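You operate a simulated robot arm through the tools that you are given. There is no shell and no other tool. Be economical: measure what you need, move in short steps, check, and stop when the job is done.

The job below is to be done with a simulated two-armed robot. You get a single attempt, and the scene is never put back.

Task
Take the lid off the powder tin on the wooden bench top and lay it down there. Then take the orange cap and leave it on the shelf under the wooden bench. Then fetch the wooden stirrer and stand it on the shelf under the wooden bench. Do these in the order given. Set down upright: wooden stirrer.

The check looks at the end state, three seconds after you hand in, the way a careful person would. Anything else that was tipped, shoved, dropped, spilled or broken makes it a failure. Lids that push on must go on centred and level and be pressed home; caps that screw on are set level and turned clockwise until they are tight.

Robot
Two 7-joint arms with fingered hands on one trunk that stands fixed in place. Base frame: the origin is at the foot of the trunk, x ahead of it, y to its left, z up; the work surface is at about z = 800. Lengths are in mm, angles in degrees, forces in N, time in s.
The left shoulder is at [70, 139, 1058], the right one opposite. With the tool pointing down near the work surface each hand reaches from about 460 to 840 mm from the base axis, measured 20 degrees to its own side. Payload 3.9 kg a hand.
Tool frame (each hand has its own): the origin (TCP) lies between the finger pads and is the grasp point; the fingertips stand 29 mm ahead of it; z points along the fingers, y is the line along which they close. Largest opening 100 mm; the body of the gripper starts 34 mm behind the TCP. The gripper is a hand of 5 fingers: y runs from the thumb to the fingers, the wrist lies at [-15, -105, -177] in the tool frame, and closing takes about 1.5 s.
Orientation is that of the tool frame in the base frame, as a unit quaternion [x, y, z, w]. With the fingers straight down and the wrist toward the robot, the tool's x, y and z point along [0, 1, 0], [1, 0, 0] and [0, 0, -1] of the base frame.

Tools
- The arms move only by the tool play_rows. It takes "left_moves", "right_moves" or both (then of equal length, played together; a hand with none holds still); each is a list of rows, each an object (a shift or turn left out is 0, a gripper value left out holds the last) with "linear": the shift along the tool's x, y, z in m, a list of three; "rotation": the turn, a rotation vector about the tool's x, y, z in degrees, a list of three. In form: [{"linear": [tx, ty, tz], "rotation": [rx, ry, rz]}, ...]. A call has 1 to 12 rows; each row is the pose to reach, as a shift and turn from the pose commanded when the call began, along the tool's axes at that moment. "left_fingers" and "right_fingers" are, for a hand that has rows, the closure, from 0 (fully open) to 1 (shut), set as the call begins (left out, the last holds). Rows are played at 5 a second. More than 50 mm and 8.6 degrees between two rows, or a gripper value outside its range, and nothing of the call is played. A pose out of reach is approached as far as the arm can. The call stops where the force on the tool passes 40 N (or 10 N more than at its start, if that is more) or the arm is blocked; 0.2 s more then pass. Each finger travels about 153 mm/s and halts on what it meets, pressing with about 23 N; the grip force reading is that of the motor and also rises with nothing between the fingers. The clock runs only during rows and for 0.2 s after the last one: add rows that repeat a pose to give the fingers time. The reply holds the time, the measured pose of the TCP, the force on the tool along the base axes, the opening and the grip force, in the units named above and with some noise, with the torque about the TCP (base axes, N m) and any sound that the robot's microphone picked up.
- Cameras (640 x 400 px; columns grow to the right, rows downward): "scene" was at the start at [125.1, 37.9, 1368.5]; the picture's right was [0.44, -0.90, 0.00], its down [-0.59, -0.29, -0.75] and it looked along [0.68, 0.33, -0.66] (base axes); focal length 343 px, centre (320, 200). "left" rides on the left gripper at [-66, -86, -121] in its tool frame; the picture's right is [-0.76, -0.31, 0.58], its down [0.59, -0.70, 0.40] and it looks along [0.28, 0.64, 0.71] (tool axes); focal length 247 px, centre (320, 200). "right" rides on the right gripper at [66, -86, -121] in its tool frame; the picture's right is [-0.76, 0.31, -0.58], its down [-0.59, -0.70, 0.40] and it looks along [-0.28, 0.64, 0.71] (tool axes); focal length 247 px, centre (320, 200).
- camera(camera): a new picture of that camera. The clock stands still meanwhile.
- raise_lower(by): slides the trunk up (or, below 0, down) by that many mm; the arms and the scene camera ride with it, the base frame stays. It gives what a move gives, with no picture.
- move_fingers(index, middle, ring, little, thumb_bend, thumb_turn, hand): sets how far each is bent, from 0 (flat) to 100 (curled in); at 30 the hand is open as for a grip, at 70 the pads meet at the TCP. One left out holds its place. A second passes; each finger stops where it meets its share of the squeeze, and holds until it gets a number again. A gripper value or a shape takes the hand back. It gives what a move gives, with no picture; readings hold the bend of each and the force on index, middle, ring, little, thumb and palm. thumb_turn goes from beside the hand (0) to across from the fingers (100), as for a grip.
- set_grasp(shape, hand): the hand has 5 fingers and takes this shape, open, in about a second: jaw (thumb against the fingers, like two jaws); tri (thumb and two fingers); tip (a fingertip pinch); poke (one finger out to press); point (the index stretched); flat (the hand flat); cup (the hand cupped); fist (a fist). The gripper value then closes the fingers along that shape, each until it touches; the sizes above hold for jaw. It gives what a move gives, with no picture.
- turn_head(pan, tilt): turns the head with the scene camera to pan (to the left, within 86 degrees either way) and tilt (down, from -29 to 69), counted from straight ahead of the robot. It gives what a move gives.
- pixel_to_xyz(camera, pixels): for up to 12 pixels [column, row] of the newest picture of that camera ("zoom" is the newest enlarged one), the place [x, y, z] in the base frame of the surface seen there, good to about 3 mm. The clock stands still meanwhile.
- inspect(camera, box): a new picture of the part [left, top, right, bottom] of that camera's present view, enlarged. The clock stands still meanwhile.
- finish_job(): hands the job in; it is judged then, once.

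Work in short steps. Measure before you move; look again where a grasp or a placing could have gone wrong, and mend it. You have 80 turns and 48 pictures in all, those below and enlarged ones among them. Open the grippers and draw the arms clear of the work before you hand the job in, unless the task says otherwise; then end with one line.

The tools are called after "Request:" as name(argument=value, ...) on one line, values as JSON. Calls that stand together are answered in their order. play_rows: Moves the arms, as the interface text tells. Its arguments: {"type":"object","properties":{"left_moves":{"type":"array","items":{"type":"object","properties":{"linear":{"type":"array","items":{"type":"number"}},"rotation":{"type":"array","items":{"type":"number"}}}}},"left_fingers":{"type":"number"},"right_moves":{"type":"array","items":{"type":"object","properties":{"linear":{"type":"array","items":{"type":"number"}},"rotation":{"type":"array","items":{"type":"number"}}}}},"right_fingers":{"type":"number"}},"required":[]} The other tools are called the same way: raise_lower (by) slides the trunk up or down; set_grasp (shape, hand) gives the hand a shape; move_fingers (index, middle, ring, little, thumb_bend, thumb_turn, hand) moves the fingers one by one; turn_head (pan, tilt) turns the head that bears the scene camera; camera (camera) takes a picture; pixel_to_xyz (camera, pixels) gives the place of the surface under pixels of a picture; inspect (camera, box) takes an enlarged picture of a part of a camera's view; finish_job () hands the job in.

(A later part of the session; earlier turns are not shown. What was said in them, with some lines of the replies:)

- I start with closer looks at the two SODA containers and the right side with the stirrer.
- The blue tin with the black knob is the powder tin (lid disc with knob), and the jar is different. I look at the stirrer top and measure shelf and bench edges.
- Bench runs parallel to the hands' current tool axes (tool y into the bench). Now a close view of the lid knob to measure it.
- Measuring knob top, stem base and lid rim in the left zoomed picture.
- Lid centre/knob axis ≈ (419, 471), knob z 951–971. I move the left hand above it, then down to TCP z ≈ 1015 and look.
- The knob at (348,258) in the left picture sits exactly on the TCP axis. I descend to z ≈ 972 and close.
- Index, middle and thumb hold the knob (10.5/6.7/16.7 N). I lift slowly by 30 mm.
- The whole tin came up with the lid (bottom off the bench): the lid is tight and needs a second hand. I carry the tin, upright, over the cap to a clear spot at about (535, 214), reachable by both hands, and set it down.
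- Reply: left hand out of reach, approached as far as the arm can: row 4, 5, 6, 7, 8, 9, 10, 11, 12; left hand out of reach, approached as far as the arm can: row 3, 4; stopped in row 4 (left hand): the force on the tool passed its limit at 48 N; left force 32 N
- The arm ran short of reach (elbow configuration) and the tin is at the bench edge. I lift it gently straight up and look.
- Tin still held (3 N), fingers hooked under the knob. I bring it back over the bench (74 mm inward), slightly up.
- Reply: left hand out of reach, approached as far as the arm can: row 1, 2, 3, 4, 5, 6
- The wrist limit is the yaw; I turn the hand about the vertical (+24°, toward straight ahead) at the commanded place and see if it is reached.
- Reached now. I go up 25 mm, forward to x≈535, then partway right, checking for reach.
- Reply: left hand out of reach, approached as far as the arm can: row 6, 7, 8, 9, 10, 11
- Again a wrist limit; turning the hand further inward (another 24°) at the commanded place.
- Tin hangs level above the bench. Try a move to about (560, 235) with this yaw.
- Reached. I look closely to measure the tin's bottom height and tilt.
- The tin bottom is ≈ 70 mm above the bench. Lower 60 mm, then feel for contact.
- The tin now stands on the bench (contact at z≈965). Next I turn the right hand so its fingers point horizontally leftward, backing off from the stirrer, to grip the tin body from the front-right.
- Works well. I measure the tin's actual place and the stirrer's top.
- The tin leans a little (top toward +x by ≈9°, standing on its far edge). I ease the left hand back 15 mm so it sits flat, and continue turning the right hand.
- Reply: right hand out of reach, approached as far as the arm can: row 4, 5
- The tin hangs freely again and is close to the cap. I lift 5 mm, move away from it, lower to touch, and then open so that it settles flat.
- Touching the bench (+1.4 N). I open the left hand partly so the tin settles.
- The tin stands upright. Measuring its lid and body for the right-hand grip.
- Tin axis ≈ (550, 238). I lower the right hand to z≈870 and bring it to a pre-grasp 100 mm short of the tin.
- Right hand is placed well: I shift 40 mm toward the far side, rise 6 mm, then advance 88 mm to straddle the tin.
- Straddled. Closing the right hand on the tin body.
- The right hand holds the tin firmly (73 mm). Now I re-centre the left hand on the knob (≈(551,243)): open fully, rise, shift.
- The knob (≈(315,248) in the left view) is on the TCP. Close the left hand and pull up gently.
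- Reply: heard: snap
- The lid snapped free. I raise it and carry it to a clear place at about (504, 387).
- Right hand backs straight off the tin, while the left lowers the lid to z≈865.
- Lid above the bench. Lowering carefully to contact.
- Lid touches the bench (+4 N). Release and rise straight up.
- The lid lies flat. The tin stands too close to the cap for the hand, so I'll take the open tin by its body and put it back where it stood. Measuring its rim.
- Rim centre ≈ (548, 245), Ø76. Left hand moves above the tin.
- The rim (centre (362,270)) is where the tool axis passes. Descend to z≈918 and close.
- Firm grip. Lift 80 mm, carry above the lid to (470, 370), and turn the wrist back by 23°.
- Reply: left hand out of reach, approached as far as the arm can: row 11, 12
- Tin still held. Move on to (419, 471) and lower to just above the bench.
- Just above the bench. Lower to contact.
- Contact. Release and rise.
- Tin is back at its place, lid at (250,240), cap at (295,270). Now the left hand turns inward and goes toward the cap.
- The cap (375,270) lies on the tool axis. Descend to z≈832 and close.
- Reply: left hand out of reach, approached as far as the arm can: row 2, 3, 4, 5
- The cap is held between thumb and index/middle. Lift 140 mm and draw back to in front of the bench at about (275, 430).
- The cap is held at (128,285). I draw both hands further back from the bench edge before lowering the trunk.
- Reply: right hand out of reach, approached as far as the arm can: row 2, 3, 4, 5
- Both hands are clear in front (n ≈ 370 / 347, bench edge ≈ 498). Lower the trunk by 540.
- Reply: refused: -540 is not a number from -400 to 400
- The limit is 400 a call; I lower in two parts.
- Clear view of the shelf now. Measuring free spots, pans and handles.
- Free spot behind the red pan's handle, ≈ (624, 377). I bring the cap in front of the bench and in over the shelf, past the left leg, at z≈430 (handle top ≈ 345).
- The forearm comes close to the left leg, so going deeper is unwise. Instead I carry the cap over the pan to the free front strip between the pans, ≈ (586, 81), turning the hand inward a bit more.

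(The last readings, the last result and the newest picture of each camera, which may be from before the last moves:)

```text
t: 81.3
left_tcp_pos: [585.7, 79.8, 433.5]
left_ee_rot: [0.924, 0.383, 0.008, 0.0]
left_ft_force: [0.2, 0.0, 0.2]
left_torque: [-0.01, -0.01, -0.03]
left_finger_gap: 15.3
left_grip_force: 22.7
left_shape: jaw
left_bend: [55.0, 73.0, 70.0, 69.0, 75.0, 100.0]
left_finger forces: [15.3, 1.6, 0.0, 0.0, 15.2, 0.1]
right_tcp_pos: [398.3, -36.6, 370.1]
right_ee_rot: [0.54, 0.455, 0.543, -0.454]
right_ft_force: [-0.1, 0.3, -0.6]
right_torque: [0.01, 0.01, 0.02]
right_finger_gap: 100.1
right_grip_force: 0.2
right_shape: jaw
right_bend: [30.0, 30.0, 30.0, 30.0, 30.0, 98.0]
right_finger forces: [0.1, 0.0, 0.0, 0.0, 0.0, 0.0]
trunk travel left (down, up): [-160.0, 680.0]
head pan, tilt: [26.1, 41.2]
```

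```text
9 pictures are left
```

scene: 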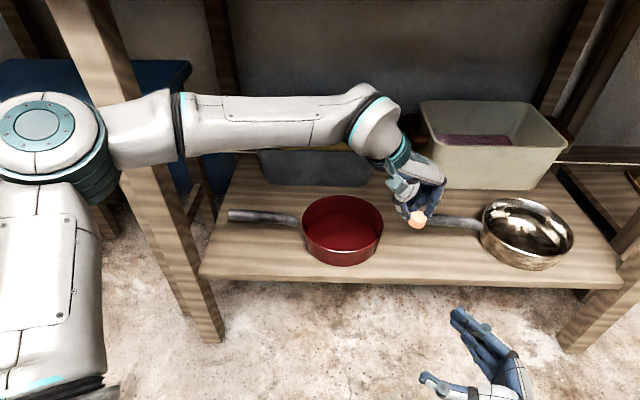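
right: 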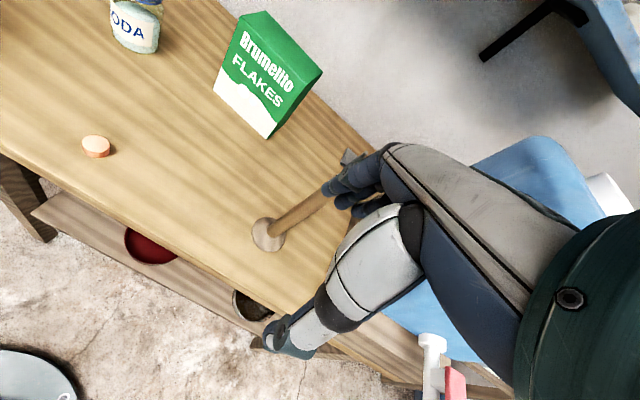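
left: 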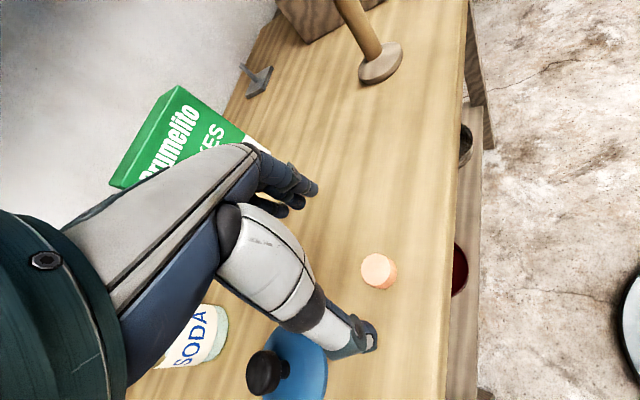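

Reached. Measure the cap in the hand.

Request:
pixel_to_xyz(camera="scene", pixels=[[418, 218], [418, 225], [412, 221], [424, 221], [415, 245], [383, 235]])

Request:
inspect(camera="scene", box=[360, 170, 480, 270])

```text
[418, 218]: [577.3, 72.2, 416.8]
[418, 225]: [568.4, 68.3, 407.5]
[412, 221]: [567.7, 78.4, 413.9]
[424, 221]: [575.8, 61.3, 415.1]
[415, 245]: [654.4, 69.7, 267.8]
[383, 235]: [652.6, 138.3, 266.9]
```

```text
4.00 times, centred on (420, 220) of scene
```

zoom: 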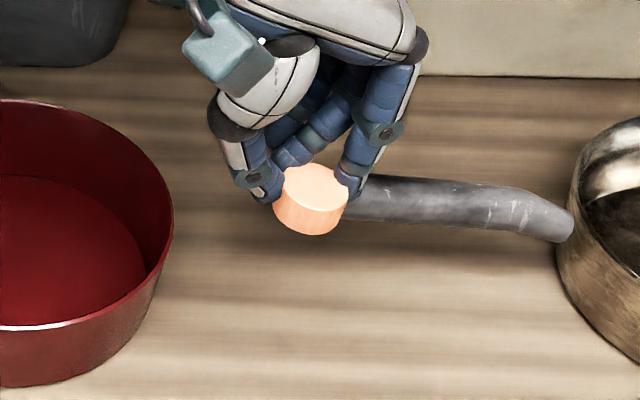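

Cap centre is ≈ (578, 70), a bit near the shelf edge: I shift ≈19 mm inward/left and then lower to z≈312.

Request:
play_rows(left_moves=[{"linear": [0.0164, -0.01, 0]}, {"linear": [0.0164, -0.01, 0.025]}, {"linear": [0.0164, -0.01, 0.05]}, {"linear": [0.0164, -0.01, 0.075]}, {"linear": [0.0164, -0.01, 0.1]}, {"linear": [0.0164, -0.01, 0.115]}, {"linear": [0.0164, -0.01, 0.12]}, {"linear": [0.0164, -0.01, 0.12]}])

Request:
inspect(camera="scene", box=[340, 190, 480, 290])

Request:
pixel_to_xyz(camera="zoom", pixels=[[300, 300], [300, 330], [280, 280]])

```text
t: 83.1
left_tcp_pos: [591.6, 99.4, 312.8]
left_ee_rot: [0.924, 0.382, 0.008, -0.001]
left_ft_force: [-0.6, 1.3, 0.5]
left_torque: [-0.02, 0.03, 0.01]
left_finger_gap: 15.6
left_grip_force: 22.9
left_shape: jaw
left_bend: [55.0, 73.0, 70.0, 69.0, 75.0, 100.0]
left_finger forces: [15.1, 1.3, 0.0, 0.0, 15.2, 0.1]
right_tcp_pos: [399.5, -36.8, 370.4]
right_ee_rot: [0.54, 0.455, 0.544, -0.453]
right_ft_force: [0.4, 0.2, -0.1]
right_torque: [0.03, 0.05, -0.02]
right_finger_gap: 99.7
right_grip_force: 0.1
right_shape: jaw
right_bend: [30.0, 30.0, 30.0, 30.0, 30.0, 98.0]
right_finger forces: [0.1, 0.0, 0.0, 0.0, 0.1, 0.0]
trunk travel left (down, up): [-160.0, 680.0]
head pan, tilt: [26.1, 41.2]
```

```text
4.00 times, centred on (410, 240) of scene
```

zoom: 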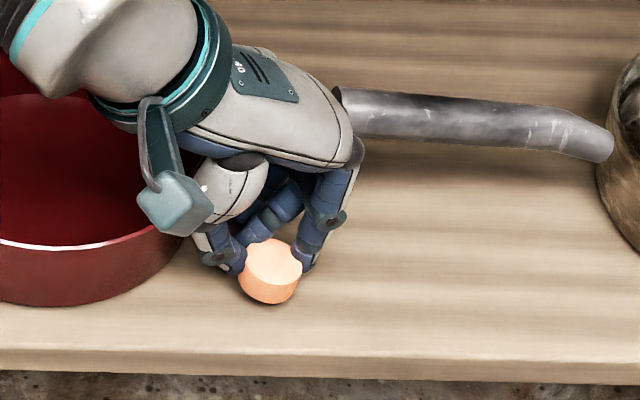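

```text
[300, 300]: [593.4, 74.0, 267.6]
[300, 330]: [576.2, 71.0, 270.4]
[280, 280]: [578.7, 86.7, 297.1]
```

Close to the shelf and clear of both pans. Feel for contact.

Request:
play_rows(left_moves=[{"linear": [0, 0, 0.003]}, {"linear": [0, 0, 0.006]}, {"linear": [0, 0, 0.008]}, {"linear": [0, 0, 0.008]}])

```text
t: 84.1
left_tcp_pos: [592.0, 100.1, 304.5]
left_ee_rot: [0.924, 0.383, 0.008, -0.001]
left_ft_force: [-0.7, -0.4, 0.5]
left_torque: [-0.01, 0.0, -0.01]
left_finger_gap: 15.1
left_grip_force: 23.0
left_shape: jaw
left_bend: [55.0, 73.0, 70.0, 69.0, 75.0, 100.0]
left_finger forces: [15.2, 1.2, 0.1, 0.0, 15.3, 0.0]
right_tcp_pos: [400.7, -37.0, 370.2]
right_ee_rot: [0.541, 0.454, 0.544, -0.453]
right_ft_force: [0.7, 0.5, -0.4]
right_torque: [-0.01, -0.01, -0.01]
right_finger_gap: 100.1
right_grip_force: 0.0
right_shape: jaw
right_bend: [30.0, 30.0, 30.0, 30.0, 30.0, 98.0]
right_finger forces: [0.0, 0.0, 0.0, 0.0, 0.0, 0.0]
trunk travel left (down, up): [-160.0, 680.0]
head pan, tilt: [26.1, 41.2]
```

Request:
play_rows(left_moves=[{"linear": [0, 0, 0.002]}, {"linear": [0, 0, 0.003]}, {"linear": [0, 0, 0.003]}])

```text
t: 84.9
left_tcp_pos: [592.4, 100.7, 302.8]
left_ee_rot: [0.924, 0.383, 0.008, 0.0]
left_ft_force: [0.5, -0.2, 0.0]
left_torque: [0.01, -0.01, 0.03]
left_finger_gap: 15.7
left_grip_force: 23.0
left_shape: jaw
left_bend: [55.0, 73.0, 70.0, 69.0, 75.0, 100.0]
left_finger forces: [15.3, 1.6, 0.1, 0.1, 15.5, 0.1]
right_tcp_pos: [399.8, -35.1, 371.1]
right_ee_rot: [0.541, 0.454, 0.544, -0.453]
right_ft_force: [0.2, 0.2, -0.2]
right_torque: [-0.01, 0.01, 0.02]
right_finger_gap: 100.0
right_grip_force: 0.0
right_shape: jaw
right_bend: [30.0, 30.0, 30.0, 30.0, 30.0, 98.0]
right_finger forces: [0.0, 0.0, 0.1, 0.0, 0.0, 0.0]
trunk travel left (down, up): [-160.0, 680.0]
head pan, tilt: [26.1, 41.2]
```

Still no contact; 3 mm more, then open partly (the cap would be within a mm or so of the shelf) and rise straight up.

Request:
play_rows(left_moves=[{"linear": [0, 0, 0.002]}, {"linear": [0, 0, 0.0035]}, {"linear": [0, 0, 0.0035]}])

Request:
play_rows(left_moves=[{}, {}, {}, {}, {"linear": [0, 0, -0.005]}, {"linear": [0, 0, -0.03]}, {"linear": [0, 0, -0.07]}, {"linear": [0, 0, -0.11]}, {"linear": [0, 0, -0.14]}, {"linear": [0, 0, -0.14]}], left_fingers=0.4)

Request:
camera(camera="scene")

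```text
t: 85.7
left_tcp_pos: [593.1, 101.0, 301.2]
left_ee_rot: [0.924, 0.383, 0.011, 0.0]
left_ft_force: [0.1, 1.9, 9.8]
left_torque: [-0.11, -0.03, -0.03]
left_finger_gap: 15.5
left_grip_force: 22.6
left_shape: jaw
left_bend: [55.0, 73.0, 70.0, 69.0, 75.0, 100.0]
left_finger forces: [14.9, 2.3, 0.0, 0.0, 16.6, 0.1]
right_tcp_pos: [398.2, -36.1, 371.4]
right_ee_rot: [0.54, 0.454, 0.544, -0.454]
right_ft_force: [0.0, 0.3, -0.2]
right_torque: [0.02, -0.02, 0.02]
right_finger_gap: 100.0
right_grip_force: 0.0
right_shape: jaw
right_bend: [30.0, 30.0, 30.0, 30.0, 30.0, 98.0]
right_finger forces: [0.0, 0.0, 0.0, 0.0, 0.1, 0.1]
trunk travel left (down, up): [-160.0, 680.0]
head pan, tilt: [26.1, 41.2]
```

```text
t: 87.9
left_tcp_pos: [589.2, 97.7, 440.3]
left_ee_rot: [0.924, 0.383, 0.008, -0.001]
left_ft_force: [0.3, 0.4, -0.4]
left_torque: [0.01, 0.01, 0.01]
left_finger_gap: 59.8
left_grip_force: 0.0
left_shape: jaw
left_bend: [40.0, 39.0, 73.0, 45.0, 30.0, 100.0]
left_finger forces: [0.0, 0.0, 0.0, 0.1, 0.0, 0.0]
right_tcp_pos: [399.5, -37.5, 371.3]
right_ee_rot: [0.54, 0.455, 0.543, -0.454]
right_ft_force: [-0.3, 0.6, -0.5]
right_torque: [0.0, 0.05, -0.01]
right_finger_gap: 99.9
right_grip_force: 0.0
right_shape: jaw
right_bend: [30.0, 30.0, 30.0, 30.0, 30.0, 98.0]
right_finger forces: [0.0, 0.0, 0.1, 0.0, 0.1, 0.0]
trunk travel left (down, up): [-160.0, 680.0]
head pan, tilt: [26.1, 41.2]
```

```text
6 pictures are left
```

scene: 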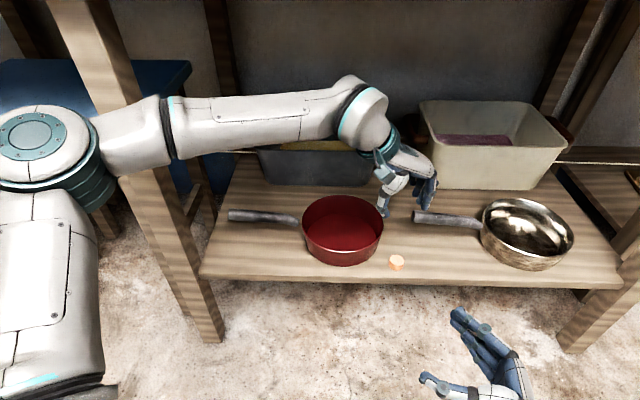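

The cap lies on the shelf at (397,262). Now the left arm withdraws the way it came, over the red pan and out.

Request:
play_rows(left_moves=[{"linear": [0.013, -0.045, 0], "rotation": [0, 0, -4]}, {"linear": [0.026, -0.09, 0], "rotation": [0, 0, -8]}, {"linear": [0.039, -0.134, 0], "rotation": [0, 0, -12]}, {"linear": [0.052, -0.179, 0], "rotation": [0, 0, -16]}, {"linear": [0.065, -0.2235, 0], "rotation": [0, 0, -18]}, {"linear": [0.046, -0.26, 0], "rotation": [0, 0, -18]}, {"linear": [0.028, -0.296, 0], "rotation": [0, 0, -18]}, {"linear": [0.017, -0.342, 0], "rotation": [0, 0, -18]}, {"linear": [0.006, -0.388, 0], "rotation": [0, 0, -18]}, {"linear": [-0.005, -0.434, 0], "rotation": [0, 0, -18]}, {"linear": [-0.016, -0.48, 0], "rotation": [0, 0, -18]}, {"linear": [-0.026, -0.524, 0], "rotation": [0, 0, -18]}])

Request:
pixel_to_xyz(camera="scene", pixels=[[397, 258], [397, 266], [414, 222], [440, 222], [430, 262], [450, 262], [482, 240]])

```text
t: 90.5
left_tcp_pos: [199.1, 450.6, 435.9]
left_ee_rot: [0.853, 0.522, 0.009, 0.001]
left_ft_force: [0.5, 0.3, 0.2]
left_torque: [0.0, -0.02, 0.01]
left_finger_gap: 59.8
left_grip_force: 0.0
left_shape: jaw
left_bend: [39.0, 39.0, 73.0, 45.0, 30.0, 100.0]
left_finger forces: [0.0, 0.1, 0.0, 0.0, 0.0, 0.0]
right_tcp_pos: [399.2, -36.4, 369.7]
right_ee_rot: [0.541, 0.454, 0.543, -0.454]
right_ft_force: [0.1, 0.4, 0.8]
right_torque: [0.02, 0.0, 0.0]
right_finger_gap: 100.0
right_grip_force: 0.0
right_shape: jaw
right_bend: [30.0, 30.0, 30.0, 30.0, 30.0, 98.0]
right_finger forces: [0.1, 0.1, 0.0, 0.1, 0.0, 0.0]
trunk travel left (down, up): [-160.0, 680.0]
head pan, tilt: [26.1, 41.2]
```

```text
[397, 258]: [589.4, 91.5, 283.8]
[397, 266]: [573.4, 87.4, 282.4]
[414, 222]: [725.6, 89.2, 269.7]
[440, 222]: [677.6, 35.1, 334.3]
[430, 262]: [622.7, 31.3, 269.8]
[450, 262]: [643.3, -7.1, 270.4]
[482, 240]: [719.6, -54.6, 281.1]
```

Cap at (583, 89). Now raise the trunk back up.

Request:
raise_lower(by=270)

Request:
raise_lower(by=270)

Request:
play_rows(right_moves=[{"linear": [0.02, 0, 0]}, {"linear": [0.05, 0, 0]}, {"linear": [0.05, 0.04, 0.005]}, {"linear": [0.05, 0.08, 0.01]}, {"linear": [0.05, 0.12, 0.015]}, {"linear": [0.05, 0.16, 0.02]}, {"linear": [0.05, 0.2, 0.026]}, {"linear": [0.05, 0.232, 0.033]}, {"linear": [0.05, 0.232, 0.033]}])

Request:
camera(camera="scene")

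```text
t: 93.3
left_tcp_pos: [200.0, 450.2, 706.0]
left_ee_rot: [0.853, 0.522, 0.009, 0.002]
left_ft_force: [0.1, 0.5, 0.3]
left_torque: [0.0, 0.04, -0.02]
left_finger_gap: 60.1
left_grip_force: 0.0
left_shape: jaw
left_bend: [39.0, 39.0, 73.0, 45.0, 30.0, 100.0]
left_finger forces: [0.0, 0.0, 0.0, 0.1, 0.0, 0.0]
right_tcp_pos: [399.5, -35.9, 641.4]
right_ee_rot: [0.541, 0.454, 0.543, -0.454]
right_ft_force: [0.4, 0.3, 0.1]
right_torque: [-0.01, 0.02, -0.02]
right_finger_gap: 99.9
right_grip_force: 0.0
right_shape: jaw
right_bend: [30.0, 30.0, 30.0, 30.0, 30.0, 98.0]
right_finger forces: [0.0, 0.0, 0.1, 0.0, 0.0, 0.0]
trunk travel left (down, up): [-430.0, 410.0]
head pan, tilt: [26.1, 41.2]
```

```text
t: 96.0
left_tcp_pos: [200.3, 451.4, 976.3]
left_ee_rot: [0.853, 0.522, 0.009, 0.001]
left_ft_force: [0.5, 0.2, -0.1]
left_torque: [-0.01, -0.03, 0.03]
left_finger_gap: 59.6
left_grip_force: 0.0
left_shape: jaw
left_bend: [39.0, 39.0, 73.0, 45.0, 30.0, 100.0]
left_finger forces: [0.0, 0.0, 0.1, 0.1, 0.0, 0.1]
right_tcp_pos: [398.5, -36.4, 909.9]
right_ee_rot: [0.541, 0.455, 0.543, -0.454]
right_ft_force: [0.4, 0.1, 0.4]
right_torque: [-0.01, 0.02, -0.02]
right_finger_gap: 100.0
right_grip_force: 0.0
right_shape: jaw
right_bend: [30.0, 30.0, 30.0, 30.0, 30.0, 98.0]
right_finger forces: [0.0, 0.1, 0.1, 0.0, 0.0, 0.1]
trunk travel left (down, up): [-700.0, 140.0]
head pan, tilt: [26.1, 41.2]
```

```text
t: 98.0
left_tcp_pos: [198.9, 450.2, 975.7]
left_ee_rot: [0.853, 0.522, 0.009, 0.001]
left_ft_force: [0.1, -0.1, 0.7]
left_torque: [-0.02, 0.04, -0.01]
left_finger_gap: 59.7
left_grip_force: 0.1
left_shape: jaw
left_bend: [39.0, 39.0, 73.0, 45.0, 30.0, 100.0]
left_finger forces: [0.0, 0.1, 0.0, 0.0, 0.1, 0.0]
right_tcp_pos: [633.5, -44.1, 961.6]
right_ee_rot: [0.54, 0.454, 0.544, -0.454]
right_ft_force: [0.3, -0.5, -0.8]
right_torque: [0.03, -0.01, -0.03]
right_finger_gap: 99.7
right_grip_force: 0.0
right_shape: jaw
right_bend: [30.0, 30.0, 30.0, 30.0, 30.0, 98.0]
right_finger forces: [0.1, 0.0, 0.0, 0.0, 0.1, 0.1]
right hand out of reach, approached as far as the arm can: row 1, 2
trunk travel left (down, up): [-700.0, 140.0]
head pan, tilt: [26.1, 41.2]
```

```text
5 pictures are left
```

scene: 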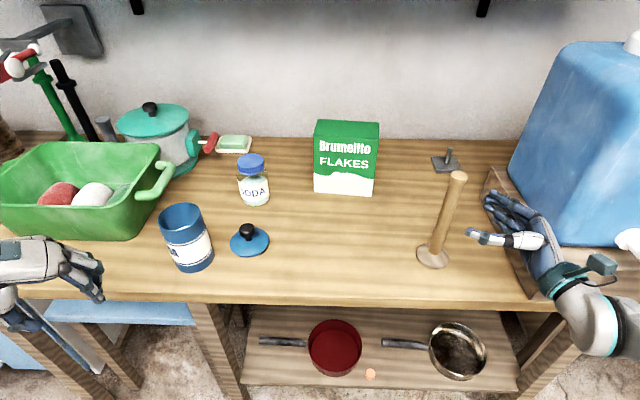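

The hand is placed in line with the rod (offset ≈ −1 mm across, 75 mm ahead). Advance and close.

Request:
play_rows(right_moves=[{"linear": [0, 0, 0.02]}, {"linear": [0, 0, 0.04]}, {"linear": [0, 0, 0.06]}, {"linear": [0, 0, 0.074]}, {"linear": [0, 0, 0.074]}])

Request:
play_rows(right_moves=[{}, {}, {}, {}, {}, {}, {}, {}, {}], right_fingers=1)

Request:
inspect(camera="scene", box=[380, 130, 580, 290])

```text
t: 99.2
left_tcp_pos: [200.1, 451.2, 974.7]
left_ee_rot: [0.853, 0.522, 0.009, 0.002]
left_ft_force: [0.0, -0.4, -0.4]
left_torque: [0.03, -0.02, -0.06]
left_finger_gap: 60.1
left_grip_force: 0.0
left_shape: jaw
left_bend: [39.0, 39.0, 73.0, 45.0, 30.0, 100.0]
left_finger forces: [0.1, 0.1, 0.1, 0.0, 0.0, 0.1]
right_tcp_pos: [647.3, 28.2, 963.3]
right_ee_rot: [0.54, 0.454, 0.544, -0.454]
right_ft_force: [0.3, 0.3, -0.2]
right_torque: [0.0, 0.02, -0.03]
right_finger_gap: 100.0
right_grip_force: 0.1
right_shape: jaw
right_bend: [30.0, 30.0, 30.0, 30.0, 30.0, 98.0]
right_finger forces: [0.0, 0.0, 0.0, 0.0, 0.0, 0.0]
trunk travel left (down, up): [-700.0, 140.0]
head pan, tilt: [26.1, 41.2]
```

```text
t: 101.2
left_tcp_pos: [199.3, 449.8, 976.5]
left_ee_rot: [0.853, 0.522, 0.009, 0.001]
left_ft_force: [-1.2, 0.0, 0.7]
left_torque: [0.02, 0.03, 0.04]
left_finger_gap: 59.9
left_grip_force: 0.0
left_shape: jaw
left_bend: [39.0, 39.0, 73.0, 45.0, 30.0, 100.0]
left_finger forces: [0.0, 0.0, 0.0, 0.1, 0.0, 0.1]
right_tcp_pos: [646.3, 27.7, 963.0]
right_ee_rot: [0.541, 0.455, 0.543, -0.453]
right_ft_force: [-0.9, 0.6, -0.5]
right_torque: [-0.02, -0.1, 0.03]
right_finger_gap: 8.8
right_grip_force: 23.0
right_shape: jaw
right_bend: [71.0, 70.0, 70.0, 65.0, 75.0, 100.0]
right_finger forces: [10.8, 3.8, 2.6, 1.0, 21.2, 0.0]
trunk travel left (down, up): [-700.0, 140.0]
head pan, tilt: [26.1, 41.2]
```

```text
2.50 times, centred on (480, 210) of scene
```

zoom: 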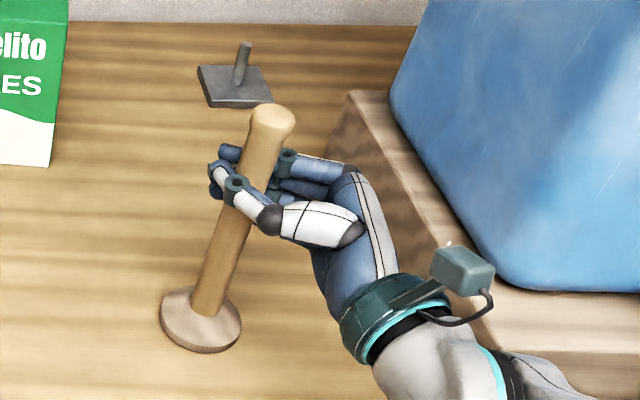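

Good full grip on the rod (fingers and thumb loaded). Lift 25 mm and draw back out in front of the bench.

Request:
play_rows(right_moves=[{"linear": [0.012, 0, 0]}, {"linear": [0.025, 0, 0]}, {"linear": [0.025, -0.02, -0.014]}, {"linear": [0.025, -0.045, -0.031]}, {"linear": [0.025, -0.07, -0.049]}, {"linear": [0.025, -0.095, -0.066]}, {"linear": [0.025, -0.12, -0.084]}, {"linear": [0.025, -0.145, -0.101]}, {"linear": [0.025, -0.16, -0.112]}, {"linear": [0.025, -0.16, -0.112]}])

Request:
camera(camera="scene")

```text
t: 103.4
left_tcp_pos: [200.8, 451.0, 975.3]
left_ee_rot: [0.852, 0.523, 0.01, 0.001]
left_ft_force: [0.3, 0.4, 0.9]
left_torque: [0.02, 0.01, 0.01]
left_finger_gap: 59.8
left_grip_force: 0.0
left_shape: jaw
left_bend: [39.0, 39.0, 73.0, 45.0, 30.0, 100.0]
left_finger forces: [0.0, 0.1, 0.0, 0.1, 0.0, 0.0]
right_tcp_pos: [469.2, -54.3, 985.7]
right_ee_rot: [0.541, 0.454, 0.544, -0.453]
right_ft_force: [-0.4, 0.7, -0.8]
right_torque: [0.01, -0.02, -0.04]
right_finger_gap: 8.7
right_grip_force: 22.9
right_shape: jaw
right_bend: [71.0, 70.0, 70.0, 66.0, 75.0, 100.0]
right_finger forces: [11.9, 2.9, 1.6, 0.6, 20.4, 0.0]
trunk travel left (down, up): [-700.0, 140.0]
head pan, tilt: [26.1, 41.2]
```

```text
3 pictures are left
```

scene: 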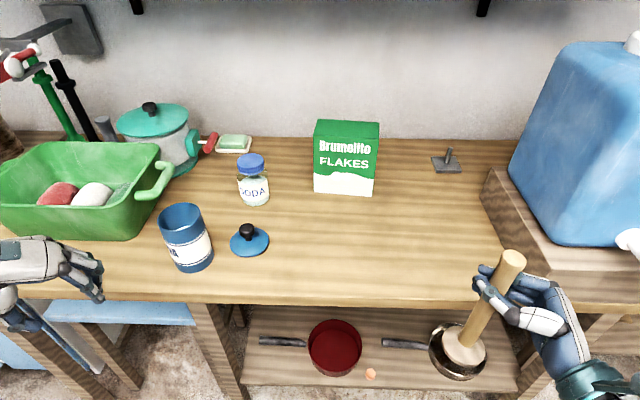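

The stirrer hangs clear in front. Check its uprightness and disc position, then lower the trunk.

Request:
pixel_to_xyz(camera="scene", pixels=[[512, 255], [506, 262], [475, 330], [465, 362], [446, 348], [486, 355], [463, 355]])

Request:
raise_lower(by=-260)

Request:
raise_lower(by=-260)

```text
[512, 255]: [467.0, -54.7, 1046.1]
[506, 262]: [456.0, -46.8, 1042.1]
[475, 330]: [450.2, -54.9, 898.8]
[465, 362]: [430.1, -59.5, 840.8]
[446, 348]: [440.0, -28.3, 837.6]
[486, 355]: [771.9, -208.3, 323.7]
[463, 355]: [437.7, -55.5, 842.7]
```

```text
t: 106.1
left_tcp_pos: [200.3, 450.7, 715.6]
left_ee_rot: [0.853, 0.522, 0.009, 0.001]
left_ft_force: [-0.1, 0.3, -0.4]
left_torque: [0.01, -0.01, 0.0]
left_finger_gap: 60.0
left_grip_force: 0.0
left_shape: jaw
left_bend: [39.0, 39.0, 73.0, 45.0, 30.0, 100.0]
left_finger forces: [0.0, 0.0, 0.0, 0.0, 0.0, 0.0]
right_tcp_pos: [468.5, -53.6, 725.6]
right_ee_rot: [0.541, 0.455, 0.544, -0.453]
right_ft_force: [0.1, 0.4, -1.3]
right_torque: [0.02, -0.01, 0.0]
right_finger_gap: 8.5
right_grip_force: 23.0
right_shape: jaw
right_bend: [71.0, 70.0, 70.0, 66.0, 75.0, 100.0]
right_finger forces: [11.9, 2.8, 1.6, 0.6, 20.3, 0.0]
trunk travel left (down, up): [-440.0, 400.0]
head pan, tilt: [26.1, 41.2]
```

```text
t: 108.8
left_tcp_pos: [199.8, 450.7, 456.1]
left_ee_rot: [0.853, 0.522, 0.009, 0.001]
left_ft_force: [-0.3, -0.8, -0.9]
left_torque: [-0.04, -0.02, 0.01]
left_finger_gap: 59.9
left_grip_force: 0.0
left_shape: jaw
left_bend: [39.0, 39.0, 73.0, 45.0, 30.0, 100.0]
left_finger forces: [0.0, 0.0, 0.0, 0.0, 0.1, 0.0]
right_tcp_pos: [468.5, -54.7, 464.9]
right_ee_rot: [0.542, 0.454, 0.544, -0.453]
right_ft_force: [1.1, -0.6, -0.9]
right_torque: [-0.01, -0.05, 0.05]
right_finger_gap: 8.8
right_grip_force: 23.0
right_shape: jaw
right_bend: [71.0, 70.0, 70.0, 66.0, 75.0, 100.0]
right_finger forces: [11.8, 2.8, 1.6, 0.6, 20.4, 0.0]
trunk travel left (down, up): [-180.0, 660.0]
head pan, tilt: [26.1, 41.2]
```

Upright, axis ≈ TCP − 6 mm in x; disc bottom now ≈ 301. I lower 12 mm and slide straight in over the shelf to axis (638, 14).

Request:
play_rows(right_moves=[{"linear": [-0.012, 0, 0]}, {"linear": [-0.012, 0.025, 0.015]}, {"linear": [-0.012, 0.05, 0.031]}, {"linear": [-0.012, 0.075, 0.046]}, {"linear": [-0.012, 0.1, 0.061]}, {"linear": [-0.012, 0.12, 0.0735]}, {"linear": [-0.012, 0.14, 0.0857]}, {"linear": [-0.012, 0.152, 0.093]}, {"linear": [-0.012, 0.161, 0.0985]}, {"linear": [-0.012, 0.161, 0.0985]}])

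Request:
camera(camera="scene")

```text
t: 111.0
left_tcp_pos: [201.1, 450.6, 457.3]
left_ee_rot: [0.853, 0.522, 0.009, 0.001]
left_ft_force: [-0.1, -1.2, -0.3]
left_torque: [-0.03, 0.0, 0.0]
left_finger_gap: 60.0
left_grip_force: 0.1
left_shape: jaw
left_bend: [39.0, 39.0, 73.0, 45.0, 30.0, 100.0]
left_finger forces: [0.1, 0.0, 0.0, 0.0, 0.0, 0.0]
right_tcp_pos: [645.9, 15.8, 455.4]
right_ee_rot: [0.541, 0.454, 0.543, -0.454]
right_ft_force: [0.3, -0.5, -1.0]
right_torque: [0.02, -0.03, 0.0]
right_finger_gap: 9.2
right_grip_force: 22.9
right_shape: jaw
right_bend: [71.0, 70.0, 70.0, 66.0, 76.0, 100.0]
right_finger forces: [12.1, 2.4, 1.5, 0.8, 19.7, 0.0]
trunk travel left (down, up): [-180.0, 660.0]
head pan, tilt: [26.1, 41.2]
```

```text
2 pictures are left
```

scene: 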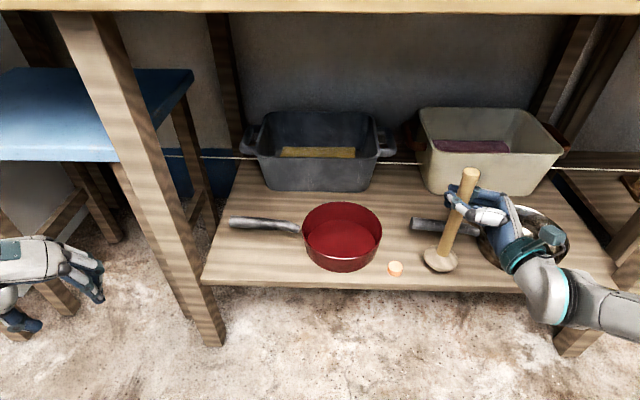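

Looks right: disc at (440,260) between cap and pan. Check the measured disc position and lower until contact.

Request:
pixel_to_xyz(camera="scene", pixels=[[440, 268], [425, 257], [457, 265], [446, 240], [470, 172], [430, 268], [440, 285], [420, 226]])

Request:
play_rows(right_moves=[{"linear": [-0.005, 0, 0]}, {"linear": [-0.01, 0, 0]}, {"linear": [-0.012, 0, 0]}, {"linear": [-0.012, 0, 0]}])

```text
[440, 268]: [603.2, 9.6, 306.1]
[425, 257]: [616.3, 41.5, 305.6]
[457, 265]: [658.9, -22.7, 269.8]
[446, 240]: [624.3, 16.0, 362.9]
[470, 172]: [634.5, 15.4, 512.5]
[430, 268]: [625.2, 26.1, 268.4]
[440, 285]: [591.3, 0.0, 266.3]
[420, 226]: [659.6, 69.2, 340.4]
```

```text
t: 112.0
left_tcp_pos: [199.6, 451.5, 455.9]
left_ee_rot: [0.853, 0.522, 0.009, 0.001]
left_ft_force: [-0.4, -0.7, -0.2]
left_torque: [-0.01, 0.02, -0.01]
left_finger_gap: 59.9
left_grip_force: 0.0
left_shape: jaw
left_bend: [39.0, 39.0, 73.0, 45.0, 30.0, 100.0]
left_finger forces: [0.1, 0.1, 0.0, 0.1, 0.0, 0.0]
right_tcp_pos: [644.3, 15.3, 444.4]
right_ee_rot: [0.541, 0.455, 0.542, -0.454]
right_ft_force: [1.1, 0.6, -1.3]
right_torque: [0.0, 0.01, -0.02]
right_finger_gap: 9.0
right_grip_force: 22.9
right_shape: jaw
right_bend: [71.0, 70.0, 70.0, 66.0, 76.0, 100.0]
right_finger forces: [12.0, 2.4, 1.4, 0.8, 19.7, 0.1]
trunk travel left (down, up): [-180.0, 660.0]
head pan, tilt: [26.1, 41.2]
```

Disc front edge at n≈552 (shelf edge 541), bottom ≈ 282. Continue 10 mm.

Request:
play_rows(right_moves=[{"linear": [-0.004, 0, 0]}, {"linear": [-0.008, 0, 0]}, {"linear": [-0.01, 0, 0]}, {"linear": [-0.01, 0, 0]}])

```text
t: 113.0
left_tcp_pos: [199.2, 451.3, 455.6]
left_ee_rot: [0.853, 0.522, 0.009, 0.001]
left_ft_force: [0.7, -0.4, -0.5]
left_torque: [-0.01, -0.03, 0.0]
left_finger_gap: 59.9
left_grip_force: 0.0
left_shape: jaw
left_bend: [39.0, 39.0, 73.0, 45.0, 30.0, 100.0]
left_finger forces: [0.0, 0.1, 0.0, 0.0, 0.0, 0.1]
right_tcp_pos: [645.4, 15.1, 433.1]
right_ee_rot: [0.541, 0.454, 0.543, -0.454]
right_ft_force: [-0.2, 0.2, -1.4]
right_torque: [0.0, -0.01, 0.02]
right_finger_gap: 9.0
right_grip_force: 23.1
right_shape: jaw
right_bend: [71.0, 70.0, 70.0, 66.0, 76.0, 100.0]
right_finger forces: [12.1, 2.3, 1.4, 0.8, 19.7, 0.0]
trunk travel left (down, up): [-180.0, 660.0]
head pan, tilt: [26.1, 41.2]
```

Request:
play_rows(right_moves=[{"linear": [-0.0015, 0, 0]}, {"linear": [-0.003, 0, 0]}, {"linear": [-0.003, 0, 0]}])

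```text
t: 113.8
left_tcp_pos: [199.3, 450.5, 454.7]
left_ee_rot: [0.853, 0.522, 0.009, 0.001]
left_ft_force: [0.1, -0.3, 0.5]
left_torque: [0.02, 0.02, -0.01]
left_finger_gap: 59.8
left_grip_force: 0.0
left_shape: jaw
left_bend: [39.0, 39.0, 73.0, 45.0, 30.0, 100.0]
left_finger forces: [0.0, 0.0, 0.1, 0.1, 0.1, 0.0]
right_tcp_pos: [645.2, 14.1, 432.2]
right_ee_rot: [0.54, 0.455, 0.544, -0.453]
right_ft_force: [-0.6, 0.8, 6.6]
right_torque: [0.04, -0.03, 0.0]
right_finger_gap: 8.7
right_grip_force: 23.2
right_shape: jaw
right_bend: [71.0, 70.0, 70.0, 66.0, 76.0, 100.0]
right_finger forces: [11.7, 2.5, 1.5, 0.4, 20.0, 0.0]
trunk travel left (down, up): [-180.0, 660.0]
head pan, tilt: [26.1, 41.2]
```

Contact (+6.6 N). Release the rod.

Request:
play_rows(right_moves=[{}, {}, {}, {}, {}, {}, {}], right_fingers=0)

Request:
play_rows(right_moves=[{"linear": [0, 0, -0.02]}, {"linear": [0, 0, -0.045]}, {"linear": [0, 0, -0.07]}, {"linear": [0, 0, -0.09]}, {"linear": [0, -0.035, -0.1]}, {"linear": [0, -0.07, -0.11]}, {"linear": [0, -0.11, -0.12]}, {"linear": [0, -0.15, -0.125]}, {"linear": [0, -0.19, -0.13]}, {"linear": [0, -0.22, -0.13]}, {"linear": [0, -0.22, -0.13]}])

Request:
camera(camera="scene")

```text
t: 115.4
left_tcp_pos: [200.2, 451.1, 455.7]
left_ee_rot: [0.852, 0.523, 0.008, 0.001]
left_ft_force: [0.9, 0.1, 0.5]
left_torque: [-0.03, 0.01, 0.03]
left_finger_gap: 59.8
left_grip_force: 0.1
left_shape: jaw
left_bend: [39.0, 39.0, 73.0, 45.0, 30.0, 100.0]
left_finger forces: [0.0, 0.1, 0.0, 0.0, 0.0, 0.1]
right_tcp_pos: [645.8, 15.0, 431.0]
right_ee_rot: [0.54, 0.455, 0.543, -0.454]
right_ft_force: [1.1, -0.5, 0.0]
right_torque: [0.0, 0.0, 0.01]
right_finger_gap: 100.1
right_grip_force: 0.1
right_shape: jaw
right_bend: [30.0, 30.0, 30.0, 30.0, 30.0, 98.0]
right_finger forces: [0.0, 0.0, 0.0, 0.1, 0.0, 0.0]
trunk travel left (down, up): [-180.0, 660.0]
head pan, tilt: [26.1, 41.2]
```

```text
t: 117.8
left_tcp_pos: [200.1, 449.8, 456.2]
left_ee_rot: [0.852, 0.523, 0.008, 0.001]
left_ft_force: [0.4, -0.2, -0.8]
left_torque: [0.01, 0.02, 0.0]
left_finger_gap: 59.8
left_grip_force: 0.0
left_shape: jaw
left_bend: [39.0, 39.0, 73.0, 45.0, 30.0, 100.0]
left_finger forces: [0.0, 0.0, 0.0, 0.0, 0.0, 0.0]
right_tcp_pos: [419.3, -77.7, 419.6]
right_ee_rot: [0.54, 0.455, 0.544, -0.454]
right_ft_force: [-0.1, -0.5, 0.2]
right_torque: [-0.01, -0.04, 0.0]
right_finger_gap: 99.7
right_grip_force: 0.0
right_shape: jaw
right_bend: [30.0, 30.0, 30.0, 30.0, 30.0, 98.0]
right_finger forces: [0.0, 0.0, 0.1, 0.1, 0.0, 0.0]
right hand out of reach, approached as far as the arm can: row 10, 11
trunk travel left (down, up): [-180.0, 660.0]
head pan, tilt: [26.1, 41.2]
```

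```text
1 pictures are left
```

scene: 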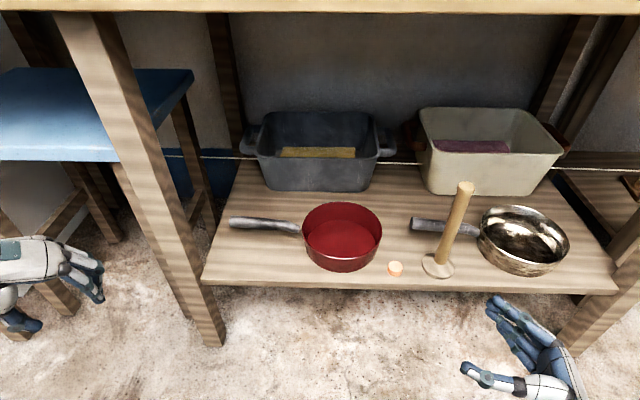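

The stirrer stands upright at (438,262), the cap lies beside it, and the pans are untouched. I open the left hand fully and hand in.

Request:
play_rows(left_moves=[{}, {}, {}, {}], left_fingers=0)

Request:
finish_job()

```text
t: 118.8
left_tcp_pos: [199.5, 451.5, 455.5]
left_ee_rot: [0.852, 0.523, 0.009, 0.001]
left_ft_force: [-0.1, 0.1, -0.4]
left_torque: [0.02, 0.01, 0.0]
left_finger_gap: 99.8
left_grip_force: 0.1
left_shape: jaw
left_bend: [30.0, 30.0, 30.0, 30.0, 30.0, 98.0]
left_finger forces: [0.1, 0.0, 0.0, 0.0, 0.0, 0.1]
right_tcp_pos: [418.8, -77.0, 419.9]
right_ee_rot: [0.54, 0.455, 0.543, -0.454]
right_ft_force: [-0.3, 0.2, -0.8]
right_torque: [0.0, 0.0, 0.02]
right_finger_gap: 99.7
right_grip_force: 0.0
right_shape: jaw
right_bend: [30.0, 30.0, 30.0, 30.0, 30.0, 98.0]
right_finger forces: [0.0, 0.0, 0.0, 0.1, 0.1, 0.0]
trunk travel left (down, up): [-180.0, 660.0]
head pan, tilt: [26.1, 41.2]
```

```text
The job is handed in.
```

The job is handed in, done in the order given: the tin's lid lies on the bench top, the orange cap is on the shelf, and the wooden stirrer stands upright on the shelf; to free the tight lid I lifted and moved the tin, then set it back upright at about its starting place.
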